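You operate a simulated robot arm through the tools that you are given. There is no shell and no other tool. Be economical: measure what you need, move in short steps, check, and stop when the job is done.

You run a simulated two-armed robot. Do the job below in one go: nothing can be reset, and whatever is moved stays where it is left.

JOB
On the yellow tray field, fold the yellow polishing cloth in half.

Only the result counts: the job must be done as asked and must still hold three seconds after the hand-in. Knocking over, shifting, dropping, spilling or breaking anything else fails it. Flat cloth is picked up by pressing the open fingertips on it (5 to 10 N) and closing them slowly along it; thin cloth reads only 2 to 8 mm in the jaws.

ROBOT AND FRAMES
Two 7-joint arms with two-finger parallel grippers on one trunk, on a base that drives. Base frame: it is fixed to the floor where the robot stands at the start and does not move with it; the origin is under the middle of the robot, x ahead of it, y to its left, z up. Readings come in m, degrees, newtons and seconds.
The left shoulder is at the start at [0.06, 0.189, 1.128], the right one opposite. Places, roughly: yellow polishing cloth [0.5, 0.1, 0.8]; yellow tray field [0.5, 0.2, 0.8]. Payload 3.43 kg a hand.
Tool frame (each hand has its own): the origin (TCP) lies between the finger pads and is the grasp point; the fingertips stand 0.03 m ahead of it; z points along the fingers, y is the line along which they close. Largest opening 0.094 m; finger width 0.028, thickness 0.01; the body of the gripper, 0.05 by 0.096 m, starts 0.055 m behind the TCP.
Orientation is that of the tool frame in the base frame, as a unit quaternion [w, x, y, z]. With the fingers straight down and closing along the base's y, the tool's x points along the base's -x, its y along +y and its z along -z.

CONTROLS
- The arms move only by the tool jog_arm. It takes "left_commands", "right_commands" or both (then of equal length, played together; a hand with none holds still); each is a list of rows, each a list of 7 numbers: the opening in per cent of the stroke, from 0 (shut) to 100 (fully open), then the shift along the tool's x, y, z in m, then the turn, a rotation vector about the tool's x, y, z in degrees. In form: [[grip, tx, ty, tz, wx, wy, wz], ...]. A call has 1 to 20 rows; each row is the pose to reach, as a shift and turn from the pose commanded when the call began, along the tool's axes at that moment. Rows are played at 5 a second. More than 0.05 m and 8.6 degrees between two rows, or a gripper value outside its range, and nothing of the call is played. A pose out of reach is approached as far as the arm can. The call stops where the force on the tool passes 40 N (or 10 N more than at its start, if that is more) or the arm is blocked; 0.2 s more then pass. The fingers move at their own pace (about 0.153 m/s each) and stop on an object; they squeeze with about 28 N. The grip force told is the motor's: it shows also when the fingers shut on nothing. Time passes only in rows, and 0.2 s behind the last, so rows that repeat a pose let the fingers close. It gives the time, the measured TCP pose, the force on the tool (base axes), the opening and the grip force at its end, in the units of the frame above (readings bear some noise), with the torque about the TCP (base axes, N m) and any sound that the robot's microphone picked up, and new pictures: "views" is both (left out), scene, wrist or none (wrist: the cameras of the hands that moved).
- Cameras (640 x 400 px; columns grow to the right, rows downward): "scene" is now at [0.0005, 0.0259, 1.6641]; the picture's right is [0.42, -0.91, 0.00], its down [-0.80, -0.37, -0.48] and it looks along [0.43, 0.20, -0.88] (base axes); focal length 267 px, centre (320, 200). "left" rides on the left gripper at [0.076, -0.014, -0.103] in its tool frame; the picture's right is [0.18, 0.98, 0.00], its down [-0.75, 0.14, -0.64] and it looks along [-0.63, 0.12, 0.77] (tool axes); focal length 243 px, centre (320, 200). "right" rides on the right gripper at [0.076, 0.014, -0.102] in its tool frame; the picture's right is [-0.18, 0.98, 0.00], its down [-0.75, -0.14, -0.64] and it looks along [-0.63, -0.12, 0.77] (tool axes); focal length 243 px, centre (320, 200).
- raise_lower(by): slides the trunk up (or, below 0, down) by that many m; the arms and the scene camera ride with it, the base frame stays. It gives what a move gives, with no picture.
- roll_base(legs): drives the robot by 1 to 6 legs, each [ahead, left, turn to the left] in m, m and degrees, along the robot's own axes; the way and the turn of a leg run together, so that a leg with both is an arc; at most 1.5 m and 180 degrees a leg. The arms and the cameras ride along, it lands a little off, and it stops where it bumps. It gives what a move gives, and a new picture of the scene camera.
- pan_tilt(pan, tilt): turns the head with the scene camera to pan (to the left, within 86 degrees either way) and tilt (down, from -29 to 69), counted from straight ahead of the robot. It gives what a move gives, and a new picture of the scene camera.
- locate(camera, pixels): for up to 12 pixels [column, row] of the newest picture of that camera ("zoom" is the newest enlarged one), the place [x, y, z] in the base frame of the surface seen there, good to about 0.003 m. No time passes.
- inspect(camera, box): a new picture of the part [left, top, right, bottom] of that camera's present view, enlarged. No time passes.
- sign_off(): hands the job in; it is judged then, once.

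Keep the steps short. Do not move on a guess: measure, check each grasp and each placing, and mend mistakes. In all there are 80 turns and 260 pictures (those below and enlarged ones count). Leave the grippers open and the arms clear of the work at the hand-in unless told otherwise, and finish with a single line.

The tools are called by a JSON object that holds its "fn" and its "kwargs". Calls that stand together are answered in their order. jog_arm: Moves the arms, as the interface text tells. Its arguments: {"type":"object","properties":{"left_commands":{"type":"array","items":{"type":"array","items":{"type":"number"}}},"right_commands":{"type":"array","items":{"type":"array","items":{"type":"number"}}},"views":{"type":"string","enum":["both","scene","wrist","none"]}},"required":[]} The other tools are called the same way: raise_lower (by) slides the trunk up or down; roll_base (legs) drives the base; pan_tilt (pan, tilt) turns the head that bears the scene camera; locate (camera, pixels) gives the place of the surface under pixels of a picture; inspect (camera, box) takes an enlarged picture of a part of a camera's view; sign_off () hands the job in.

At the start:

```text
t: 0.0
left_ee_pos: [0.3451, 0.2258, 1.0362]
left_ee_rot: [0.0, 0.0, 1.0, 0.0]
left_force: [0.9, 0.1, -0.3]
left_wrist_torque: [0.01, 0.02, -0.02]
left_gripper_width: 0.0938
left_grip_force: 0.0
right_ee_pos: [0.3432, -0.0646, 0.9576]
right_ee_rot: [0.0, -0.001, 1.0, 0.0]
right_force: [0.9, -0.7, -0.2]
right_wrist_torque: [-0.02, 0.01, -0.01]
right_gripper_width: 0.094
right_grip_force: 0.0
trunk travel left (down, up): [-0.8, 0.19]
robot x, y, heading: [0.0011, 0.0017, -0.0]
head pan, tilt: [25.0, 61.6]
```

scene: 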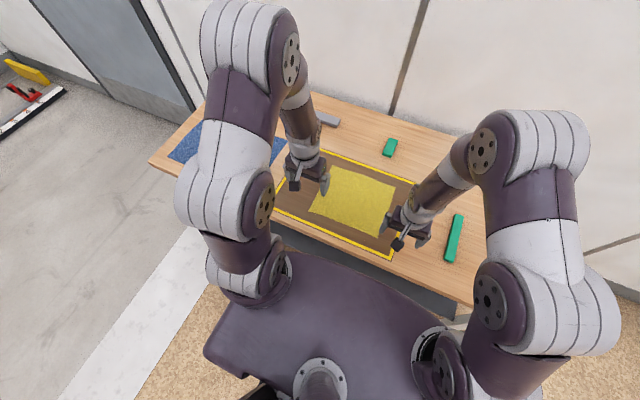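
right: 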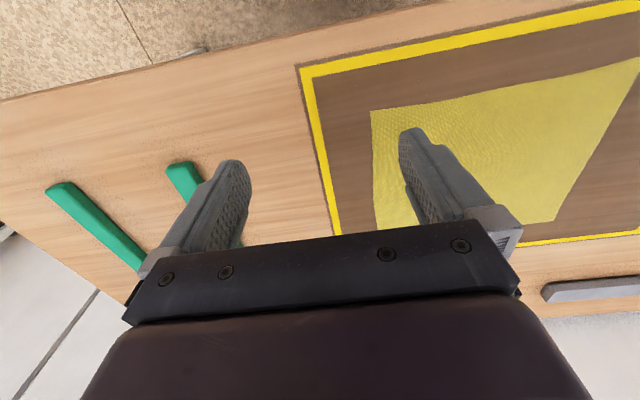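
left: 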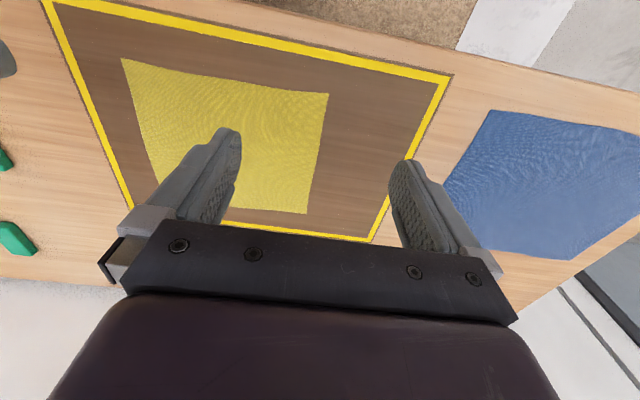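

I see the yellow cloth on the brown tray field with a yellow border. First I enlarge the scene view around it and measure the corners in the left picture.

{"fn": "locate", "kwargs": {"camera": "left", "pixels": [[123, 60], [327, 94], [306, 212], [160, 190], [46, 3], [450, 76], [370, 240], [130, 205], [350, 150]]}}

{"fn": "inspect", "kwargs": {"camera": "scene", "box": [250, 130, 450, 270]}}

{"fn": "locate", "kwargs": {"camera": "right", "pixels": [[371, 111], [376, 228], [555, 220], [637, 60]]}}

```text
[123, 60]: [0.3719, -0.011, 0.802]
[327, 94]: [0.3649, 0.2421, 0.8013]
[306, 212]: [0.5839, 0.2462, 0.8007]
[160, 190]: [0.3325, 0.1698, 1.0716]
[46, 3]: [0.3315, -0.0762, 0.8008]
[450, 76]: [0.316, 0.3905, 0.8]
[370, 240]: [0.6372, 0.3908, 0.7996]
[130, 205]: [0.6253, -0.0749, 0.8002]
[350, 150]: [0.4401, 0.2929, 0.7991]
```

```text
2.86 times, centred on (350, 200) of scene
```

zoom: 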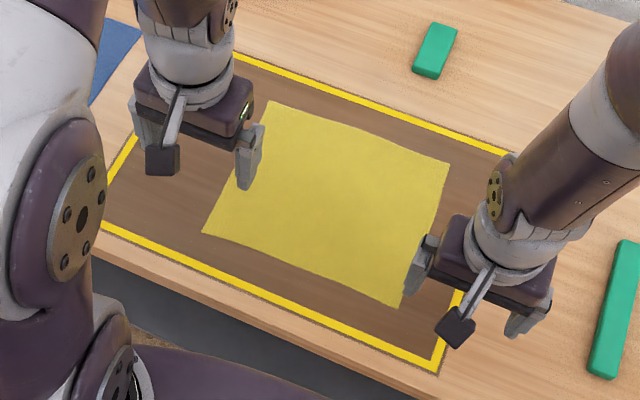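

```text
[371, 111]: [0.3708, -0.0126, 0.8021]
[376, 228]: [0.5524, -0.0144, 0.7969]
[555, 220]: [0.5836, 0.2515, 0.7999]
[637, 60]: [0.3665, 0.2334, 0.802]
```

The cloth spans x 0.37–0.585 and y −0.01–0.245, on a table at z≈0.80. I'll fold the near edge over to the far edge with both hands. First I shift the base left so both hands are centred on the cloth.

{"fn": "roll_base", "kwargs": {"legs": [[0, 0.117, 0]]}}

```text
t: 1.2
left_ee_pos: [0.3449, 0.3426, 1.0354]
left_ee_rot: [0.0, 0.0, 1.0, 0.0]
left_force: [0.6, -0.7, 0.0]
left_wrist_torque: [0.03, 0.02, 0.01]
left_gripper_width: 0.0941
left_grip_force: 0.1
right_ee_pos: [0.3424, 0.0494, 0.9583]
right_ee_rot: [0.0, 0.001, 1.0, 0.001]
right_force: [-1.0, 0.1, 0.4]
right_wrist_torque: [0.0, -0.02, 0.0]
right_gripper_width: 0.0939
right_grip_force: 0.1
trunk travel left (down, up): [-0.8, 0.19]
robot x, y, heading: [-0.0021, 0.1165, -0.2]
head pan, tilt: [25.0, 61.6]
```

scene: 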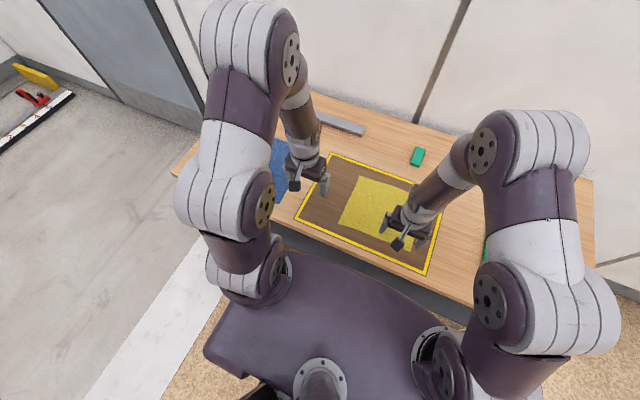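

The base moved 0.115 m left. Now I bring both hands to about 4 cm above the near corners, with the fingers part-open.

{"fn": "jog_arm", "kwargs": {"left_commands": [[80, -0.005, -0.0214, 0.0276, 0, 0, 0], [60, -0.011, -0.0429, 0.0552, 0, 0, 0], [40, -0.016, -0.0643, 0.0828, 0, 0, 0], [40, -0.021, -0.0857, 0.1103, 0, 0, 0], [40, -0.027, -0.107, 0.138, 0, 0, 0], [40, -0.032, -0.1286, 0.1655, 0, 0, 0], [40, -0.032, -0.1286, 0.1655, 0, 0, 0]], "right_commands": [[80, -0.0066, -0.005, 0.0147, 0, 0, 0], [60, -0.0132, -0.0105, 0.0293, 0, 0, 0], [40, -0.02, -0.0157, 0.044, 0, 0, 0], [40, -0.0264, -0.021, 0.0587, 0, 0, 0], [40, -0.033, -0.026, 0.0733, 0, 0, 0], [40, -0.0396, -0.0314, 0.088, 0, 0, 0], [40, -0.0396, -0.0314, 0.088, 0, 0, 0]]}}

```text
t: 2.8
left_ee_pos: [0.376, 0.214, 0.8695]
left_ee_rot: [-0.001, 0.0, 1.0, 0.0]
left_force: [-0.5, -0.4, -0.6]
left_wrist_torque: [-0.03, 0.03, 0.03]
left_gripper_width: 0.0378
left_grip_force: 0.0
right_ee_pos: [0.3824, 0.0176, 0.8695]
right_ee_rot: [0.001, 0.001, 1.0, 0.0]
right_force: [-0.2, -0.3, 0.0]
right_wrist_torque: [0.0, -0.01, 0.01]
right_gripper_width: 0.0379
right_grip_force: 0.1
trunk travel left (down, up): [-0.8, 0.19]
robot x, y, heading: [-0.0003, 0.1146, -0.4]
head pan, tilt: [25.0, 61.6]
```

scene: 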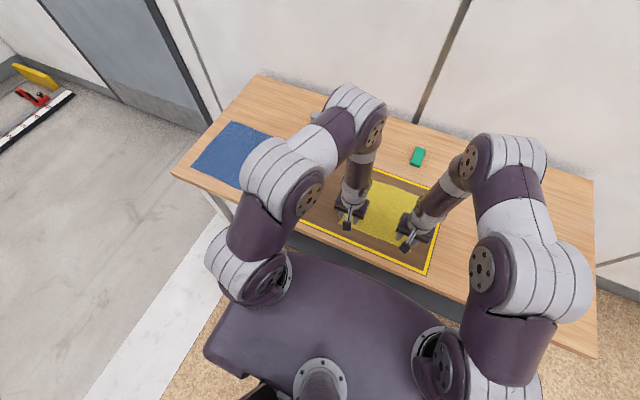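
right: 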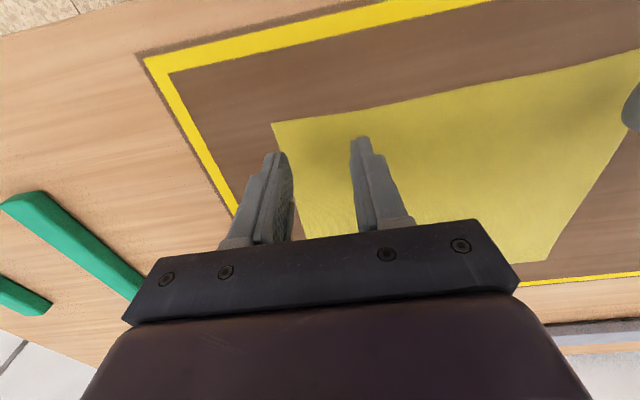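
left: 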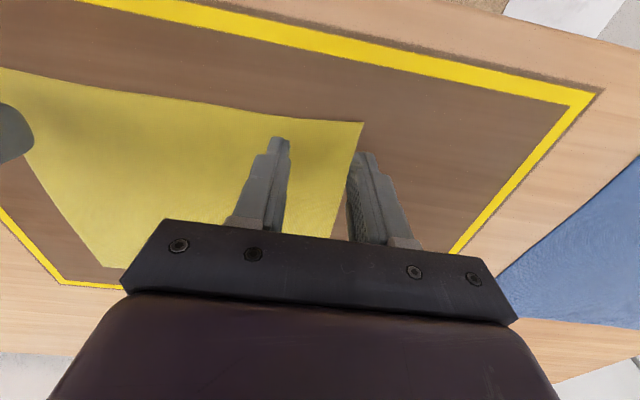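

Both hands stand over the near corners. I re-measure the corners at closer range: right picture (273,124), left picture (362,123), plus the far ones.

{"fn": "locate", "kwargs": {"camera": "right", "pixels": [[274, 126], [303, 230], [546, 260], [636, 60]]}}

{"fn": "locate", "kwargs": {"camera": "left", "pixels": [[360, 125], [330, 235], [103, 265], [2, 72], [330, 130]]}}

```text
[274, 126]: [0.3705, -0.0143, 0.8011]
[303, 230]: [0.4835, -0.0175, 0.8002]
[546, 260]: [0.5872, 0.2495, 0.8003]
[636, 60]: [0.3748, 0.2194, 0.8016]
```

```text
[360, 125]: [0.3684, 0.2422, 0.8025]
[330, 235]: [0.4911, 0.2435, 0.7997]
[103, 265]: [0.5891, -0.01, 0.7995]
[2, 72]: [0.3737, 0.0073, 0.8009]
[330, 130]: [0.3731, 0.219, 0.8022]
```

The near edge is at x≈0.370 and the far edge at x≈0.588. I descend with both hands to just above contact, moving the right hand 4 mm closer to the edge.

{"fn": "jog_arm", "kwargs": {"left_commands": [[40, 0, 0, 0.018, 0, 0, 0], [40, 0, 0, 0.034, 0, 0, 0], [40, 0, 0, 0.036, 0, 0, 0], [40, 0, 0, 0.037, 0, 0, 0]], "right_commands": [[40, 0.004, -0.002, 0.018, 0, 0, 0], [40, 0.004, -0.002, 0.034, 0, 0, 0], [40, 0.004, -0.002, 0.036, 0, 0, 0], [40, 0.004, -0.002, 0.037, 0, 0, 0]], "views": "none"}}

```text
t: 3.8
left_ee_pos: [0.3781, 0.215, 0.8324]
left_ee_rot: [0.001, 0.001, 1.0, 0.001]
left_force: [0.3, 0.3, -0.8]
left_wrist_torque: [0.01, 0.0, -0.01]
left_gripper_width: 0.0375
left_grip_force: 0.0
right_ee_pos: [0.3791, 0.0164, 0.8331]
right_ee_rot: [-0.001, 0.001, 1.0, -0.001]
right_force: [0.2, 0.5, -0.3]
right_wrist_torque: [0.0, -0.04, 0.01]
right_gripper_width: 0.0377
right_grip_force: 0.1
trunk travel left (down, up): [-0.8, 0.19]
robot x, y, heading: [-0.0006, 0.1161, -0.2]
head pan, tilt: [25.0, 61.6]
```

No contact yet. Another 2 mm down in small steps.

{"fn": "jog_arm", "kwargs": {"left_commands": [[40, 0, 0, 0.001, 0, 0, 0], [40, 0, 0, 0.002, 0, 0, 0], [40, 0, 0, 0.002, 0, 0, 0]], "right_commands": [[40, 0, 0, 0.001, 0, 0, 0], [40, 0, 0, 0.002, 0, 0, 0], [40, 0, 0, 0.002, 0, 0, 0]], "views": "none"}}

```text
t: 4.6
left_ee_pos: [0.3775, 0.2142, 0.831]
left_ee_rot: [0.001, 0.002, 1.0, 0.0]
left_force: [-0.1, 1.9, 9.2]
left_wrist_torque: [0.09, 0.01, -0.02]
left_gripper_width: 0.0376
left_grip_force: 0.1
right_ee_pos: [0.378, 0.017, 0.8313]
right_ee_rot: [0.0, 0.0, 1.0, 0.0]
right_force: [0.3, -0.7, 1.1]
right_wrist_torque: [0.01, -0.03, -0.01]
right_gripper_width: 0.0376
right_grip_force: 0.0
trunk travel left (down, up): [-0.8, 0.19]
robot x, y, heading: [-0.0009, 0.1164, -0.1]
head pan, tilt: [25.0, 61.6]
```

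Left presses 9 N, right 1 N. The right hand goes 0.8 mm lower.

{"fn": "jog_arm", "kwargs": {"right_commands": [[40, 0, 0, 0.0005, 0, 0, 0], [40, 0, 0, 0.0008, 0, 0, 0], [40, 0, 0, 0.0008, 0, 0, 0]], "views": "none"}}

```text
t: 5.4
left_ee_pos: [0.3769, 0.2156, 0.8317]
left_ee_rot: [0.001, 0.001, 1.0, 0.0]
left_force: [1.2, -0.7, 4.5]
left_wrist_torque: [0.02, -0.05, -0.02]
left_gripper_width: 0.0376
left_grip_force: 0.0
right_ee_pos: [0.3788, 0.0174, 0.8326]
right_ee_rot: [0.0, 0.001, 1.0, 0.0]
right_force: [-0.4, 1.2, 13.0]
right_wrist_torque: [-0.03, 0.0, -0.01]
right_gripper_width: 0.0377
right_grip_force: 0.0
trunk travel left (down, up): [-0.8, 0.19]
robot x, y, heading: [0.0018, 0.1183, -0.2]
head pan, tilt: [25.0, 61.6]
```

Right 13 N, left 4.5 N. I trim both (right up 0.3 mm, left down 0.2 mm) and close the fingers slowly along the cloth.

{"fn": "jog_arm", "kwargs": {"left_commands": [[40, 0, 0, 0.0002, 0, 0, 0], [36, 0, 0, 0.0002, 0, 0, 0], [32, 0, 0, 0.0002, 0, 0, 0], [28, 0, 0, 0.0002, 0, 0, 0], [24, 0, 0, 0.0002, 0, 0, 0], [20, 0, 0, 0.0002, 0, 0, 0], [16, 0, 0, 0.0002, 0, 0, 0], [12, 0, 0, 0.0002, 0, 0, 0], [8, 0, 0, 0.0002, 0, 0, 0], [4, 0, 0, 0.0002, 0, 0, 0], [0, 0, 0, 0.0002, 0, 0, 0], [0, 0, 0, 0.0002, 0, 0, 0], [0, 0, 0, 0.0002, 0, 0, 0]], "right_commands": [[40, 0, 0, -0.0003, 0, 0, 0], [36, 0, 0, -0.0003, 0, 0, 0], [32, 0, 0, -0.0003, 0, 0, 0], [28, 0, 0, -0.0003, 0, 0, 0], [24, 0, 0, -0.0003, 0, 0, 0], [20, 0, 0, -0.0003, 0, 0, 0], [16, 0, 0, -0.0003, 0, 0, 0], [12, 0, 0, -0.0003, 0, 0, 0], [8, 0, 0, -0.0003, 0, 0, 0], [4, 0, 0, -0.0003, 0, 0, 0], [0, 0, 0, -0.0003, 0, 0, 0], [0, 0, 0, -0.0003, 0, 0, 0], [0, 0, 0, -0.0003, 0, 0, 0]]}}

```text
t: 8.2
left_ee_pos: [0.3767, 0.215, 0.832]
left_ee_rot: [0.0, 0.001, 1.0, 0.0]
left_force: [-0.6, -6.3, 6.1]
left_wrist_torque: [-0.18, 0.01, -0.05]
left_gripper_width: 0.0018
left_grip_force: 28.0
right_ee_pos: [0.378, 0.016, 0.8311]
right_ee_rot: [0.001, 0.001, 1.0, 0.0]
right_force: [0.0, 6.0, 6.4]
right_wrist_torque: [0.18, 0.02, 0.04]
right_gripper_width: 0.0016
right_grip_force: 27.9
trunk travel left (down, up): [-0.8, 0.19]
robot x, y, heading: [-0.002, 0.1164, -0.3]
head pan, tilt: [25.0, 61.6]
```

scene: 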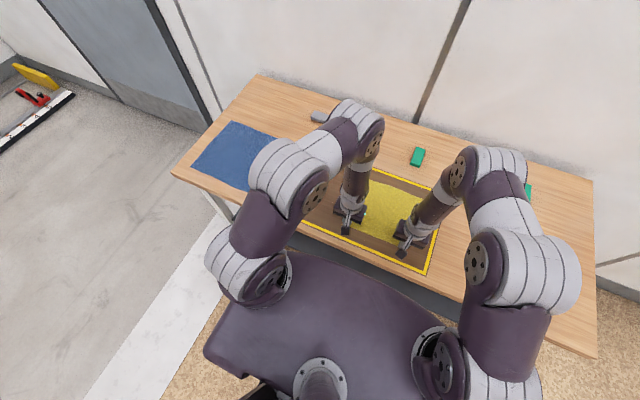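
right: 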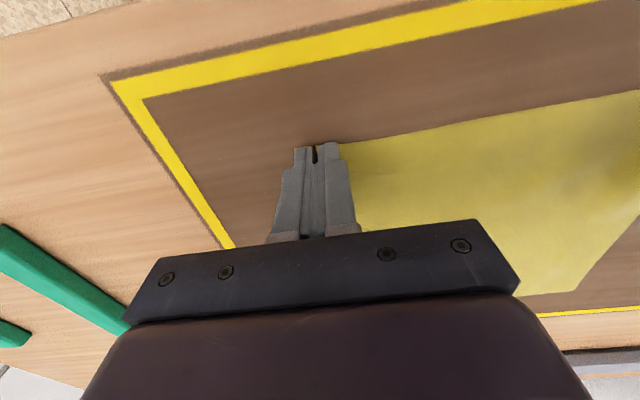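
left: 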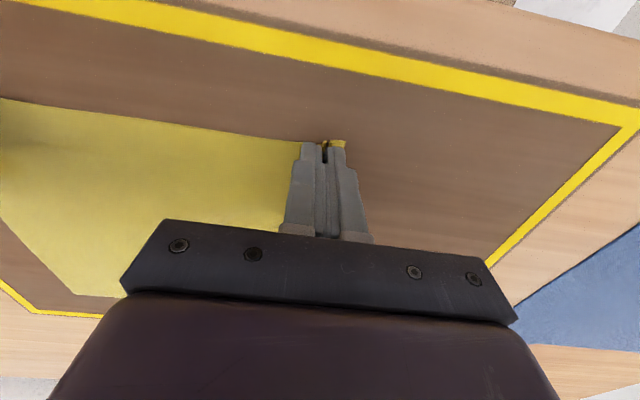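

The jaws read about 1.7 mm on both sides, which is thin. A small 2.5 cm lift will show whether they hold cloth.

{"fn": "jog_arm", "kwargs": {"left_commands": [[0, 0, 0, -0.008, 0, 0, 0], [0, 0, 0, -0.016, 0, 0, 0], [0, 0, 0, -0.025, 0, 0, 0], [0, 0, 0, -0.025, 0, 0, 0]], "right_commands": [[0, 0, 0, -0.008, 0, 0, 0], [0, 0, 0, -0.016, 0, 0, 0], [0, 0, 0, -0.025, 0, 0, 0], [0, 0, 0, -0.025, 0, 0, 0]]}}

```text
t: 9.2
left_ee_pos: [0.3769, 0.2156, 0.8569]
left_ee_rot: [0.001, 0.001, 1.0, -0.001]
left_force: [-0.4, -6.6, 0.3]
left_wrist_torque: [-0.19, 0.01, -0.02]
left_gripper_width: 0.0016
left_grip_force: 27.6
right_ee_pos: [0.3788, 0.017, 0.8557]
right_ee_rot: [0.0, 0.001, 1.0, 0.0]
right_force: [-0.1, 6.1, 0.3]
right_wrist_torque: [0.2, -0.01, 0.03]
right_gripper_width: 0.0017
right_grip_force: 28.1
trunk travel left (down, up): [-0.8, 0.19]
robot x, y, heading: [0.0025, 0.1198, 0.1]
head pan, tilt: [25.0, 61.6]
```

scene: 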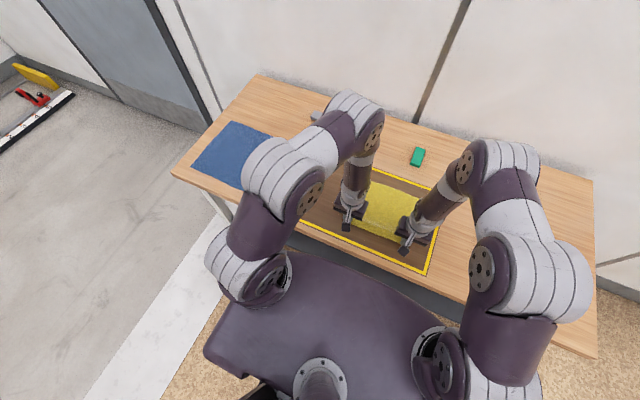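
right: 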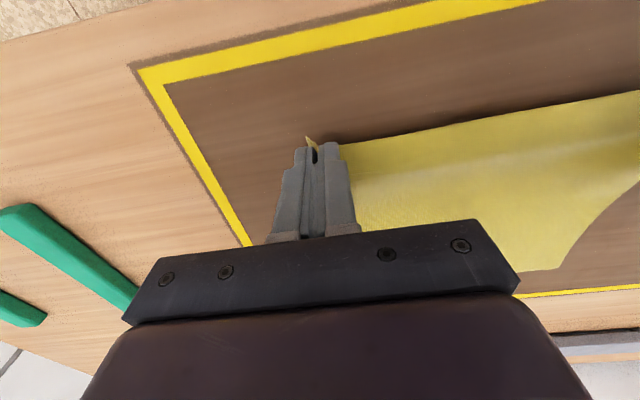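
left: 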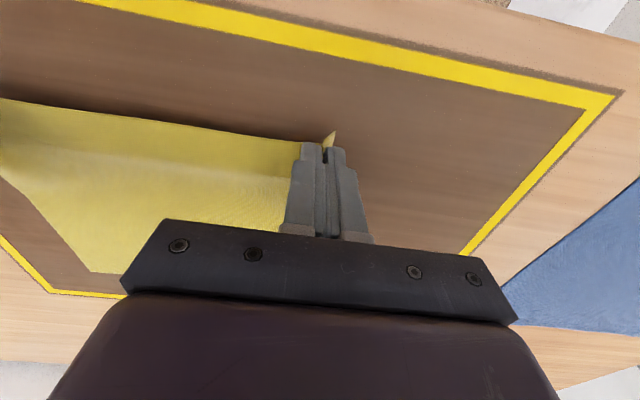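

Both hands hold, and the near edge lifts cleanly. But folding forward would force the fingers to lean away from the robot at the end, near the limit of reach. It's better to take the far edge shallowly and fold it toward the robot. So I lay this edge back down, open, and rise.

{"fn": "jog_arm", "kwargs": {"left_commands": [[0, 0, 0, 0.012, 0, 0, 0], [0, 0, 0, 0.023, 0, 0, 0], [10, 0, 0, 0.0235, 0, 0, 0], [20, 0, 0, 0.0235, 0, 0, 0], [30, 0, 0, 0.0235, 0, 0, 0], [40, 0, 0, 0.0235, 0, 0, 0], [45, 0, 0, 0.0235, 0, 0, 0], [45, 0, 0, 0.01, 0, 0, 0], [45, 0, 0, -0.02, 0, 0, 0], [45, 0, 0, -0.045, 0, 0, 0]], "right_commands": [[0, 0, 0, 0.012, 0, 0, 0], [0, 0, 0, 0.023, 0, 0, 0], [10, 0, 0, 0.0235, 0, 0, 0], [20, 0, 0, 0.0235, 0, 0, 0], [30, 0, 0, 0.0235, 0, 0, 0], [40, 0, 0, 0.0235, 0, 0, 0], [45, 0, 0, 0.0235, 0, 0, 0], [45, 0, 0, 0.01, 0, 0, 0], [45, 0, 0, -0.02, 0, 0, 0], [45, 0, 0, -0.045, 0, 0, 0]]}}

```text
t: 11.4
left_ee_pos: [0.377, 0.2147, 0.9022]
left_ee_rot: [0.0, 0.001, 1.0, 0.001]
left_force: [-0.5, -0.2, -0.6]
left_wrist_torque: [-0.02, -0.01, -0.02]
left_gripper_width: 0.0422
left_grip_force: 0.1
right_ee_pos: [0.3776, 0.0143, 0.9028]
right_ee_rot: [0.0, 0.001, 1.0, 0.0]
right_force: [0.1, 0.0, 0.2]
right_wrist_torque: [-0.03, -0.02, -0.04]
right_gripper_width: 0.0422
right_grip_force: 0.1
trunk travel left (down, up): [-0.8, 0.19]
robot x, y, heading: [0.0001, 0.1136, -0.0]
head pan, tilt: [25.0, 61.6]
```

scene: 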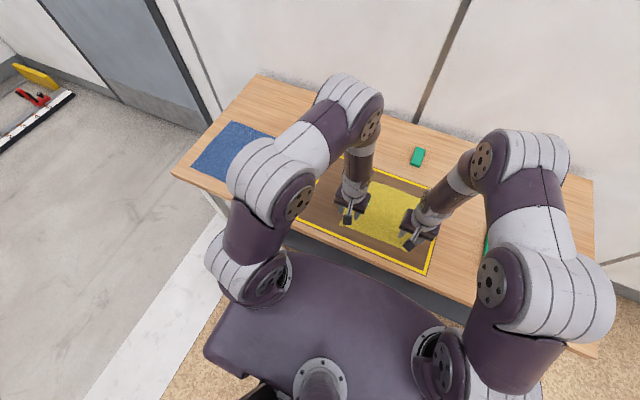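
right: 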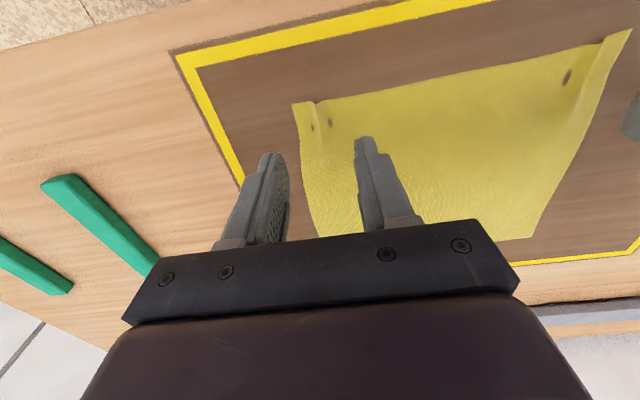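
left: 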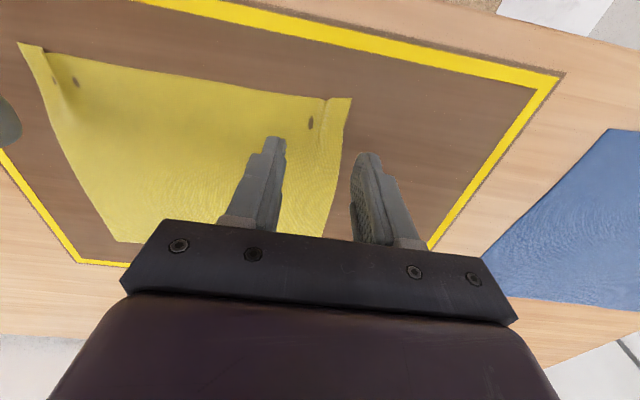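

The pinch left small pleats at the near corners. I measure them.

{"fn": "locate", "kwargs": {"camera": "right", "pixels": [[292, 104], [314, 101], [320, 130], [600, 45], [628, 32], [450, 75], [532, 237]]}}

{"fn": "locate", "kwargs": {"camera": "left", "pixels": [[350, 99], [328, 100], [338, 160], [118, 240], [322, 235], [20, 44], [38, 52]]}}

{"fn": "inspect", "kwargs": {"camera": "left", "box": [260, 60, 400, 148]}}

```text
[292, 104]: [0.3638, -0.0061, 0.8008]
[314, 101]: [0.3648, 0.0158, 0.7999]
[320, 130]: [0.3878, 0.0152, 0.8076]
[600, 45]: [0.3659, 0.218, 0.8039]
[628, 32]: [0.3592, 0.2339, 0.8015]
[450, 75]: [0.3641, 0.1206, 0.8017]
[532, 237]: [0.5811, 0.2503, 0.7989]
```

```text
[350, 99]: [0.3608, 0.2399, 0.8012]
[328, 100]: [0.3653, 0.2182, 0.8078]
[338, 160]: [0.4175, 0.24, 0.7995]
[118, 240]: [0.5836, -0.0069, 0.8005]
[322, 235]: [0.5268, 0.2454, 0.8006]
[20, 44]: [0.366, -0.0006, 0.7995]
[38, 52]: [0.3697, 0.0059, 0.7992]
```

```text
4.55 times, centred on (330, 104) of left
```

zoom: 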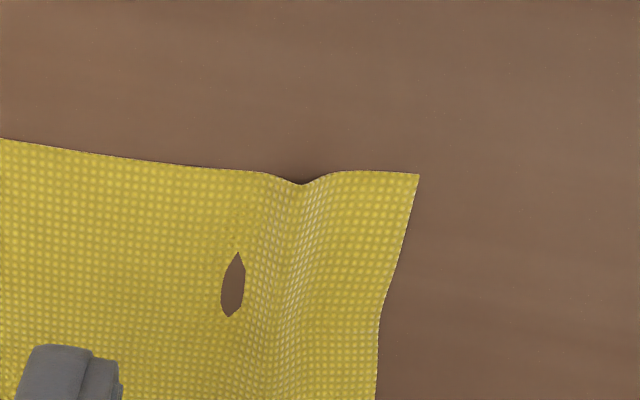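

The pleats are shallow (≤8 mm) and the near edge sits at x≈0.362, which is acceptable. Now both hands go over the far corners, at about x 0.589 and 4 cm up, opened 30 %.

{"fn": "jog_arm", "kwargs": {"left_commands": [[40, -0.042, 0.001, 0, 0, 0, 0], [30, -0.084, 0.003, 0, 0, 0, 0], [30, -0.126, 0.004, 0, 0, 0, 0], [30, -0.168, 0.006, 0.01, 0, 0, 0], [30, -0.212, 0.007, 0.03, 0, 0, 0], [30, -0.212, 0.007, 0.03, 0, 0, 0]], "right_commands": [[40, -0.042, 0.001, 0, 0, 0, 0], [30, -0.084, 0.002, 0, 0, 0, 0], [30, -0.126, 0.003, 0, 0, 0, 0], [30, -0.168, 0.004, 0.01, 0, 0, 0], [30, -0.2114, 0.004, 0.03, 0, 0, 0], [30, -0.2114, 0.004, 0.03, 0, 0, 0]]}}

```text
t: 12.8
left_ee_pos: [0.587, 0.2222, 0.8714]
left_ee_rot: [0.001, 0.001, 1.0, 0.0]
left_force: [0.0, 0.6, 0.8]
left_wrist_torque: [-0.04, -0.03, -0.01]
left_gripper_width: 0.0282
left_grip_force: 0.0
right_ee_pos: [0.59, 0.022, 0.8692]
right_ee_rot: [0.001, 0.001, 1.0, 0.0]
right_force: [-0.6, -0.2, -0.3]
right_wrist_torque: [0.0, -0.01, -0.01]
right_gripper_width: 0.028
right_grip_force: 0.0
trunk travel left (down, up): [-0.8, 0.19]
robot x, y, heading: [0.0001, 0.1181, -0.0]
head pan, tilt: [25.0, 61.6]
```

scene: 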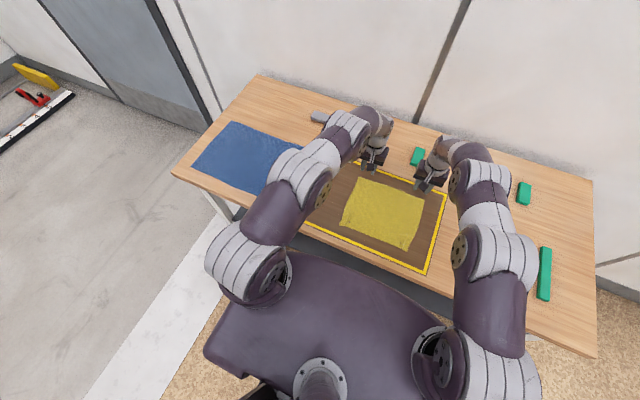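
right: 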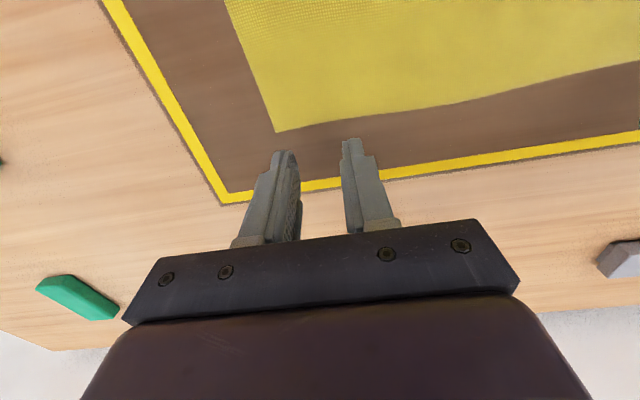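
left: 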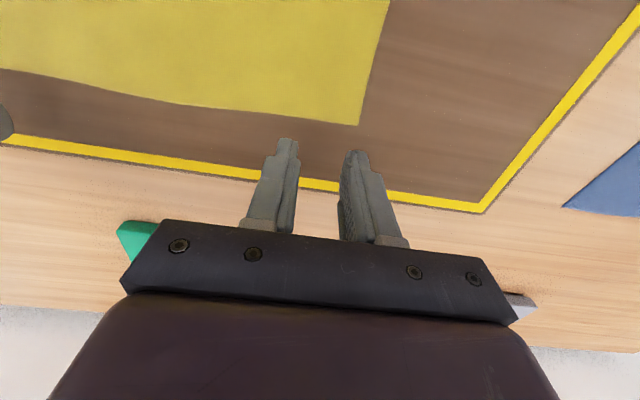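

The far corners are clearly in view: right picture (276,131), left picture (358,125). Measuring them.

{"fn": "locate", "kwargs": {"camera": "right", "pixels": [[277, 129], [310, 123], [400, 110], [500, 93]]}}

{"fn": "locate", "kwargs": {"camera": "left", "pixels": [[357, 123], [320, 118], [200, 103], [365, 92]]}}

```text
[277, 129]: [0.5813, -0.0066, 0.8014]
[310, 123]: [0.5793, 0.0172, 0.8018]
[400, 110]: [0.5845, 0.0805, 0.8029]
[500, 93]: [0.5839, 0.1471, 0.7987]
```

```text
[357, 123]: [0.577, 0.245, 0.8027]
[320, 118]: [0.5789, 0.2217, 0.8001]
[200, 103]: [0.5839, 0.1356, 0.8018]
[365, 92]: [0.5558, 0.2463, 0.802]
```

The far edge is at x≈0.580. I shift to a TCP x of 0.583 (about 11 mm of cloth under the fingers) and descend nearly to contact.

{"fn": "jog_arm", "kwargs": {"left_commands": [[30, 0.004, -0.002, 0.015, 0, 0, 0], [30, 0.004, -0.002, 0.034, 0, 0, 0], [30, 0.004, -0.002, 0.037, 0, 0, 0], [30, 0.004, -0.002, 0.0385, 0, 0, 0], [30, 0.004, -0.002, 0.0385, 0, 0, 0]], "right_commands": [[30, 0.007, -0.002, 0.015, 0, 0, 0], [30, 0.007, -0.002, 0.032, 0, 0, 0], [30, 0.007, -0.002, 0.0355, 0, 0, 0], [30, 0.007, -0.002, 0.0365, 0, 0, 0], [30, 0.007, -0.002, 0.0365, 0, 0, 0]], "views": "wrist"}}

```text
t: 14.0
left_ee_pos: [0.5848, 0.2185, 0.831]
left_ee_rot: [-0.001, 0.001, 1.0, 0.0]
left_force: [0.6, -0.5, 1.0]
left_wrist_torque: [-0.01, -0.03, -0.01]
left_gripper_width: 0.0283
left_grip_force: 0.0
right_ee_pos: [0.5829, 0.0191, 0.8326]
right_ee_rot: [0.0, 0.002, 1.0, 0.0]
right_force: [-0.2, -0.3, 0.0]
right_wrist_torque: [0.0, 0.01, -0.02]
right_gripper_width: 0.0284
right_grip_force: 0.0
trunk travel left (down, up): [-0.8, 0.19]
robot x, y, heading: [0.0018, 0.1189, -0.0]
head pan, tilt: [25.0, 61.6]
```

right: 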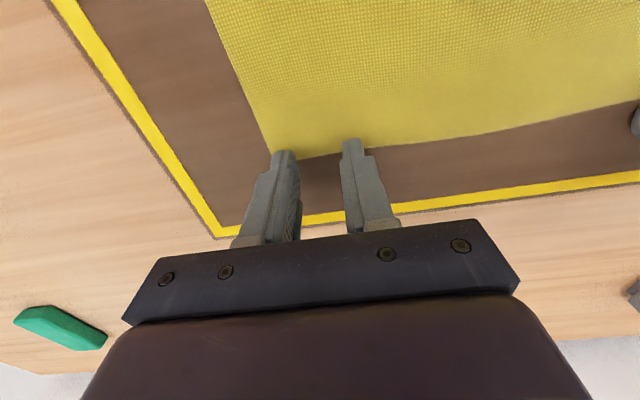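
left: 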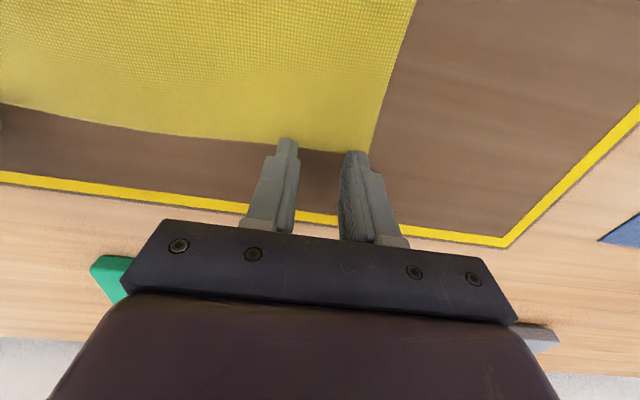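

The edge between the fingers seems to run close behind the fingertips. I check how deep the overlap is.

{"fn": "locate", "kwargs": {"camera": "right", "pixels": [[320, 154], [268, 150], [400, 145]]}}

{"fn": "locate", "kwargs": {"camera": "left", "pixels": [[318, 147], [372, 150], [250, 139]]}}

{"fn": "inspect", "kwargs": {"camera": "right", "box": [240, 110, 400, 210]}}

{"fn": "inspect", "kwargs": {"camera": "left", "box": [240, 110, 400, 210]}}

```text
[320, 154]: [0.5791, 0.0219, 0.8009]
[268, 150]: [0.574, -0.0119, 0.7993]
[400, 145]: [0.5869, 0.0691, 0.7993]
```

```text
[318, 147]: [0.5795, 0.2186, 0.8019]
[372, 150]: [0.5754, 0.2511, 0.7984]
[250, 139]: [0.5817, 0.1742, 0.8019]
```

```text
4.00 times, centred on (320, 160) of right
```

zoom: 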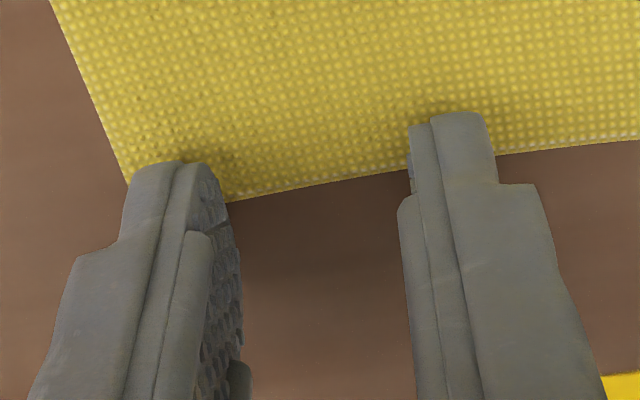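

```text
4.00 times, centred on (320, 160) of left
```

zoom: 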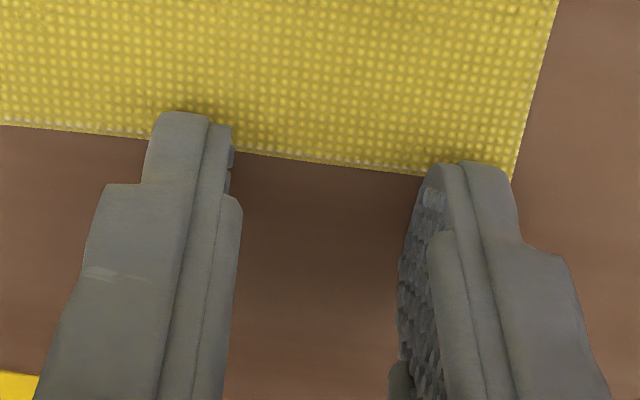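

The overlap is only a few mm. I slide 5 mm further onto the cloth and 2 mm inward while just clear, then press gently.

{"fn": "jog_arm", "kwargs": {"left_commands": [[30, 0.003, -0.001, -0.003, 0, 0, 0], [30, 0.005, -0.002, -0.002, 0, 0, 0], [30, 0.005, -0.002, 0.0, 0, 0, 0], [30, 0.005, -0.002, 0.0006, 0, 0, 0], [30, 0.005, -0.002, 0.0006, 0, 0, 0]], "right_commands": [[30, 0.003, 0.001, -0.003, 0, 0, 0], [30, 0.005, 0.002, -0.002, 0, 0, 0], [30, 0.005, 0.002, 0.0, 0, 0, 0], [30, 0.005, 0.002, 0.0012, 0, 0, 0], [30, 0.005, 0.002, 0.0015, 0, 0, 0]], "views": "none"}}

```text
t: 15.2
left_ee_pos: [0.579, 0.2181, 0.8313]
left_ee_rot: [0.0, 0.001, 1.0, 0.0]
left_force: [0.2, -0.6, 0.4]
left_wrist_torque: [-0.05, 0.03, 0.01]
left_gripper_width: 0.028
left_grip_force: 0.0
right_ee_pos: [0.5778, 0.0203, 0.8324]
right_ee_rot: [0.0, 0.001, 1.0, 0.0]
right_force: [0.9, 0.3, 0.8]
right_wrist_torque: [0.01, -0.01, 0.02]
right_gripper_width: 0.0281
right_grip_force: 0.1
trunk travel left (down, up): [-0.8, 0.19]
robot x, y, heading: [0.0016, 0.1173, -0.2]
head pan, tilt: [25.0, 61.6]
```

{"fn": "jog_arm", "kwargs": {"left_commands": [[30, 0, 0, 0.0005, 0, 0, 0], [30, 0, 0, 0.001, 0, 0, 0], [30, 0, 0, 0.001, 0, 0, 0]], "right_commands": [[30, 0, 0, 0.0005, 0, 0, 0], [30, 0, 0, 0.001, 0, 0, 0], [30, 0, 0, 0.001, 0, 0, 0]], "views": "none"}}

```text
t: 16.0
left_ee_pos: [0.5793, 0.2154, 0.8303]
left_ee_rot: [0.001, 0.0, 1.0, 0.001]
left_force: [-1.6, 0.6, 6.2]
left_wrist_torque: [0.05, 0.09, 0.01]
left_gripper_width: 0.0281
left_grip_force: 0.1
right_ee_pos: [0.5775, 0.022, 0.8321]
right_ee_rot: [-0.001, 0.001, 1.0, 0.0]
right_force: [0.5, 0.7, 0.5]
right_wrist_torque: [0.03, 0.05, 0.04]
right_gripper_width: 0.0283
right_grip_force: 0.0
trunk travel left (down, up): [-0.8, 0.19]
robot x, y, heading: [-0.0014, 0.1162, -0.4]
head pan, tilt: [25.0, 61.6]
```

Left presses 6 N, which is good. The right is still not touching, so it goes 1 mm lower.

{"fn": "jog_arm", "kwargs": {"right_commands": [[30, 0, 0, 0.0005, 0, 0, 0], [30, 0, 0, 0.001, 0, 0, 0], [30, 0, 0, 0.001, 0, 0, 0]], "views": "none"}}

```text
t: 16.8
left_ee_pos: [0.5796, 0.2156, 0.8307]
left_ee_rot: [0.001, 0.001, 1.0, 0.0]
left_force: [1.4, 1.2, 4.8]
left_wrist_torque: [0.06, 0.02, -0.01]
left_gripper_width: 0.0281
left_grip_force: 0.1
right_ee_pos: [0.5776, 0.0214, 0.8318]
right_ee_rot: [0.001, 0.001, 1.0, -0.001]
right_force: [-0.2, -0.9, 5.0]
right_wrist_torque: [-0.04, 0.03, -0.01]
right_gripper_width: 0.0281
right_grip_force: 0.1
trunk travel left (down, up): [-0.8, 0.19]
robot x, y, heading: [0.0007, 0.1183, -0.3]
head pan, tilt: [25.0, 61.6]
```

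Both press about 5 N. I add 0.2 mm and close slowly.

{"fn": "jog_arm", "kwargs": {"left_commands": [[30, 0, 0, 0.0002, 0, 0, 0], [27, 0, 0, 0.0002, 0, 0, 0], [24, 0, 0, 0.0002, 0, 0, 0], [21, 0, 0, 0.0002, 0, 0, 0], [18, 0, 0, 0.0002, 0, 0, 0], [15, 0, 0, 0.0002, 0, 0, 0], [12, 0, 0, 0.0002, 0, 0, 0], [9, 0, 0, 0.0002, 0, 0, 0], [6, 0, 0, 0.0002, 0, 0, 0], [3, 0, 0, 0.0002, 0, 0, 0], [0, 0, 0, 0.0002, 0, 0, 0], [0, 0, 0, 0.0002, 0, 0, 0], [0, 0, 0, 0.0002, 0, 0, 0]], "right_commands": [[30, 0, 0, 0.0002, 0, 0, 0], [27, 0, 0, 0.0002, 0, 0, 0], [24, 0, 0, 0.0002, 0, 0, 0], [21, 0, 0, 0.0002, 0, 0, 0], [18, 0, 0, 0.0002, 0, 0, 0], [15, 0, 0, 0.0002, 0, 0, 0], [12, 0, 0, 0.0002, 0, 0, 0], [9, 0, 0, 0.0002, 0, 0, 0], [6, 0, 0, 0.0002, 0, 0, 0], [3, 0, 0, 0.0002, 0, 0, 0], [0, 0, 0, 0.0002, 0, 0, 0], [0, 0, 0, 0.0002, 0, 0, 0], [0, 0, 0, 0.0002, 0, 0, 0]], "views": "wrist"}}

```text
t: 19.6
left_ee_pos: [0.5785, 0.2174, 0.8307]
left_ee_rot: [0.001, 0.001, 1.0, 0.0]
left_force: [-0.1, 1.1, 4.4]
left_wrist_torque: [-0.02, 0.02, 0.02]
left_gripper_width: 0.0
left_grip_force: 28.4
right_ee_pos: [0.5763, 0.0207, 0.8309]
right_ee_rot: [0.002, 0.001, 1.0, 0.0]
right_force: [2.0, 0.8, 14.6]
right_wrist_torque: [0.0, 0.08, 0.02]
right_gripper_width: 0.002
right_grip_force: 28.0
trunk travel left (down, up): [-0.8, 0.19]
robot x, y, heading: [0.0027, 0.1163, -0.1]
head pan, tilt: [25.0, 61.6]
```

right: 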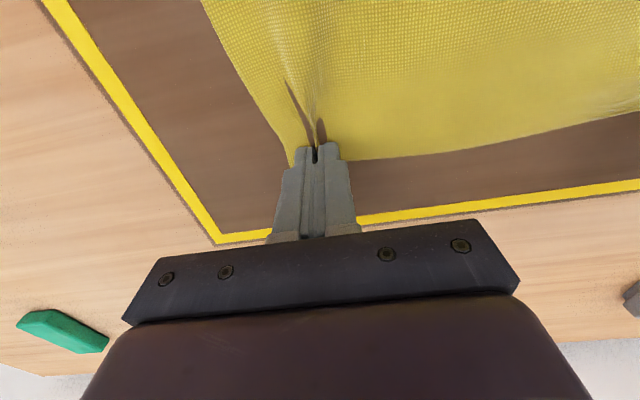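
left: 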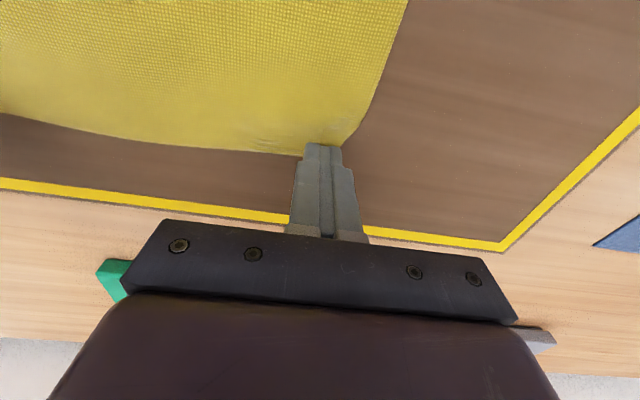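

The right hand has cloth (2.0 mm); the left slipped off (0.0). I lift the left hand, reopen to 40 %, and look again.

{"fn": "jog_arm", "kwargs": {"left_commands": [[0, 0, 0, -0.015, 0, 0, 0], [20, 0, 0, -0.03, 0, 0, 0], [40, 0, 0, -0.03, 0, 0, 0], [40, 0, 0, -0.03, 0, 0, 0]], "views": "wrist"}}

```text
t: 20.6
left_ee_pos: [0.5797, 0.2165, 0.8605]
left_ee_rot: [0.001, 0.001, 1.0, 0.001]
left_force: [-0.2, 0.0, 0.9]
left_wrist_torque: [0.04, 0.03, 0.0]
left_gripper_width: 0.0376
left_grip_force: 0.0
right_ee_pos: [0.5769, 0.0207, 0.8313]
right_ee_rot: [0.001, 0.001, 1.0, 0.0]
right_force: [0.7, -0.1, 17.5]
right_wrist_torque: [-0.01, 0.11, 0.0]
right_gripper_width: 0.0018
right_grip_force: 28.1
trunk travel left (down, up): [-0.8, 0.19]
robot x, y, heading: [0.0058, 0.1146, -0.0]
head pan, tilt: [25.0, 61.6]
```

left: 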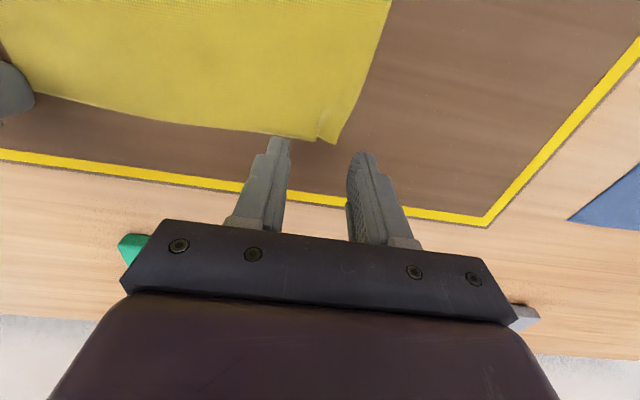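

{"fn": "locate", "kwargs": {"camera": "left", "pixels": [[335, 140], [318, 135], [300, 134], [355, 100], [240, 127]]}}

{"fn": "inspect", "kwargs": {"camera": "left", "box": [240, 80, 400, 180]}}

```text
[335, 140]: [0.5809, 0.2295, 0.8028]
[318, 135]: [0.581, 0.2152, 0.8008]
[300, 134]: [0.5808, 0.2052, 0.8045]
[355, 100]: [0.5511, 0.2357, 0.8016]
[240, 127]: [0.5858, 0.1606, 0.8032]
```

```text
4.00 times, centred on (320, 130) of left
```

zoom: 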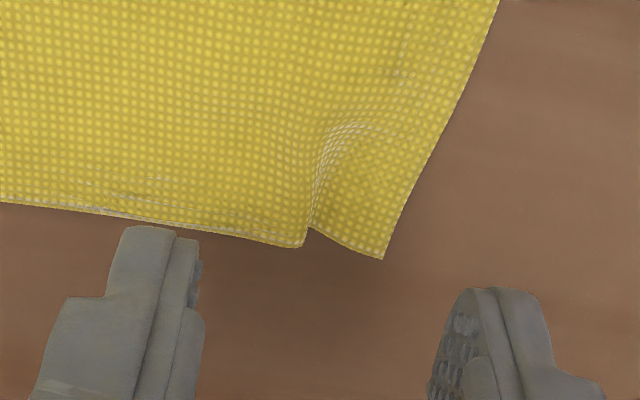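

A small pleat stands at y≈0.216 and the corner is now at (0.581, 0.230). I move to centre y≈0.208, 5 mm further in, open 30 %, and descend to press harder.

{"fn": "jog_arm", "kwargs": {"left_commands": [[30, 0.005, -0.009, 0.01, 0, 0, 0], [30, 0.005, -0.009, 0.022, 0, 0, 0], [30, 0.005, -0.009, 0.028, 0, 0, 0], [30, 0.005, -0.009, 0.0295, 0, 0, 0], [30, 0.005, -0.009, 0.0303, 0, 0, 0], [30, 0.005, -0.009, 0.0303, 0, 0, 0]], "views": "wrist"}}

```text
t: 22.0
left_ee_pos: [0.5737, 0.2075, 0.8308]
left_ee_rot: [0.001, 0.001, 1.0, 0.0]
left_force: [-0.6, 0.4, 0.4]
left_wrist_torque: [-0.01, 0.01, 0.02]
left_gripper_width: 0.0283
left_grip_force: 0.0
right_ee_pos: [0.5773, 0.0201, 0.8307]
right_ee_rot: [0.001, 0.0, 1.0, 0.0]
right_force: [0.6, 0.2, 18.1]
right_wrist_torque: [0.02, 0.05, 0.01]
right_gripper_width: 0.002
right_grip_force: 27.7
trunk travel left (down, up): [-0.8, 0.19]
robot x, y, heading: [-0.001, 0.1122, -0.4]
head pan, tilt: [25.0, 61.6]
```

left: 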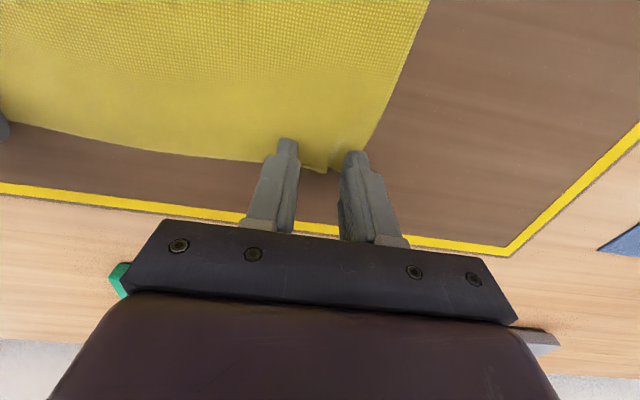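

The fingers now overlap the cloth well, on both sides of the pleat. I lower until the force is about 8 N.

{"fn": "jog_arm", "kwargs": {"left_commands": [[30, 0, 0, 0.0004, 0, 0, 0], [30, 0, 0, 0.0008, 0, 0, 0], [30, 0, 0, 0.0012, 0, 0, 0], [30, 0, 0, 0.0012, 0, 0, 0]], "views": "none"}}

```text
t: 23.0
left_ee_pos: [0.5737, 0.2089, 0.8317]
left_ee_rot: [0.003, 0.001, 1.0, 0.001]
left_force: [-1.3, 2.0, 17.9]
left_wrist_torque: [0.21, 0.13, 0.03]
left_gripper_width: 0.0287
left_grip_force: 0.5
right_ee_pos: [0.5759, 0.0196, 0.8303]
right_ee_rot: [0.0, 0.001, 1.0, 0.0]
right_force: [2.7, 0.0, 11.1]
right_wrist_torque: [-0.01, 0.0, 0.0]
right_gripper_width: 0.0016
right_grip_force: 28.0
trunk travel left (down, up): [-0.8, 0.19]
robot x, y, heading: [0.0036, 0.1182, 0.2]
head pan, tilt: [25.0, 61.6]
```

18 N is too much, so I ease up 0.5 mm and close slowly.

{"fn": "jog_arm", "kwargs": {"left_commands": [[30, 0, 0, -0.0005, 0, 0, 0], [27, 0, 0, -0.0005, 0, 0, 0], [24, 0, 0, -0.0005, 0, 0, 0], [21, 0, 0, -0.0005, 0, 0, 0], [18, 0, 0, -0.0005, 0, 0, 0], [15, 0, 0, -0.0005, 0, 0, 0], [12, 0, 0, -0.0005, 0, 0, 0], [9, 0, 0, -0.0005, 0, 0, 0], [6, 0, 0, -0.0005, 0, 0, 0], [3, 0, 0, -0.0005, 0, 0, 0], [0, 0, 0, -0.0005, 0, 0, 0], [0, 0, 0, -0.0005, 0, 0, 0], [0, 0, 0, -0.0005, 0, 0, 0]], "views": "wrist"}}

```text
t: 25.8
left_ee_pos: [0.5735, 0.2085, 0.8308]
left_ee_rot: [0.001, 0.001, 1.0, 0.0]
left_force: [0.8, -1.8, 16.5]
left_wrist_torque: [-0.09, 0.09, -0.03]
left_gripper_width: 0.0018
left_grip_force: 28.4
right_ee_pos: [0.5767, 0.0214, 0.8314]
right_ee_rot: [0.0, 0.0, 1.0, -0.001]
right_force: [-0.5, 4.0, 5.4]
right_wrist_torque: [0.08, 0.07, 0.01]
right_gripper_width: 0.0013
right_grip_force: 28.1
trunk travel left (down, up): [-0.8, 0.19]
robot x, y, heading: [-0.0022, 0.114, -0.3]
head pan, tilt: [25.0, 61.6]
```

left: 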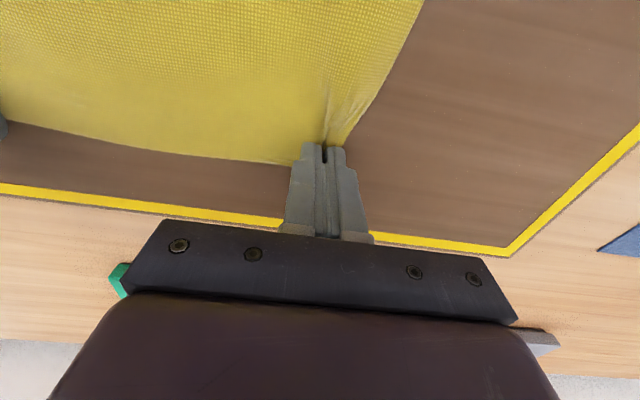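

Both jaws now read cloth (1.8 and about 1.6 mm). I lift 3 cm with both hands to confirm.

{"fn": "jog_arm", "kwargs": {"left_commands": [[0, 0, 0, -0.01, 0, 0, 0], [0, 0, 0, -0.02, 0, 0, 0], [0, 0.003, 0, -0.03, 0, 0, 0], [0, 0.003, 0, -0.03, 0, 0, 0]], "right_commands": [[0, 0, 0, -0.01, 0, 0, 0], [0, 0, 0, -0.02, 0, 0, 0], [0, 0.003, 0, -0.03, 0, 0, 0], [0, 0.003, 0, -0.03, 0, 0, 0]]}}

```text
t: 26.8
left_ee_pos: [0.5721, 0.2084, 0.8601]
left_ee_rot: [0.0, 0.002, 1.0, -0.001]
left_force: [0.4, -2.5, 0.2]
left_wrist_torque: [-0.07, -0.03, 0.04]
left_gripper_width: 0.0019
left_grip_force: 27.2
right_ee_pos: [0.5755, 0.0207, 0.8599]
right_ee_rot: [0.0, 0.001, 1.0, 0.0]
right_force: [0.7, 2.6, -1.7]
right_wrist_torque: [0.08, -0.03, -0.04]
right_gripper_width: 0.0016
right_grip_force: 27.5
trunk travel left (down, up): [-0.8, 0.19]
robot x, y, heading: [-0.0015, 0.1161, -0.4]
head pan, tilt: [25.0, 61.6]
```

scene: 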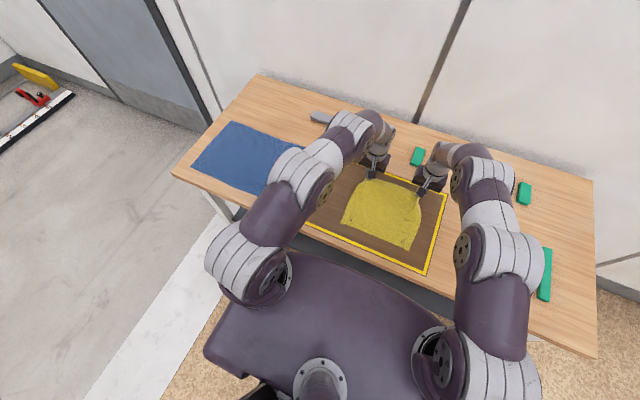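
right: 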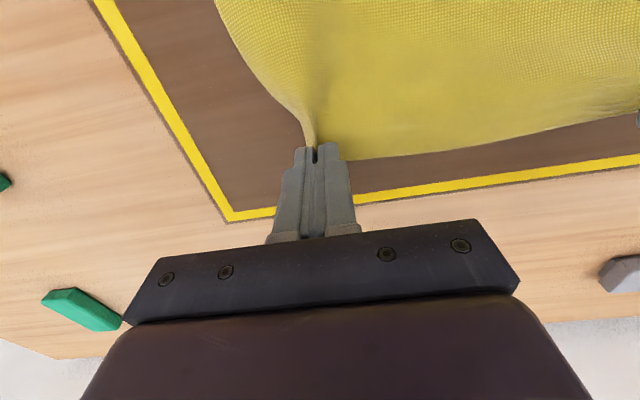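
left: 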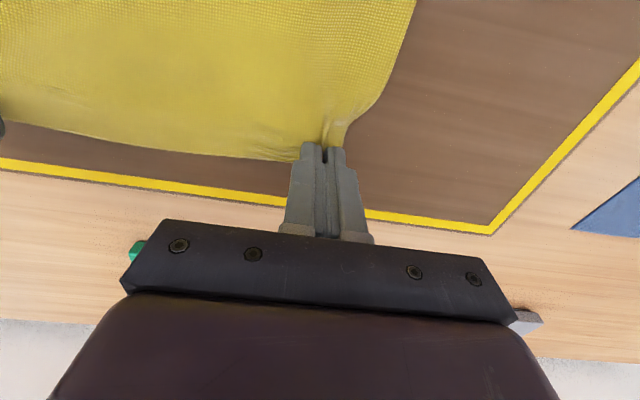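

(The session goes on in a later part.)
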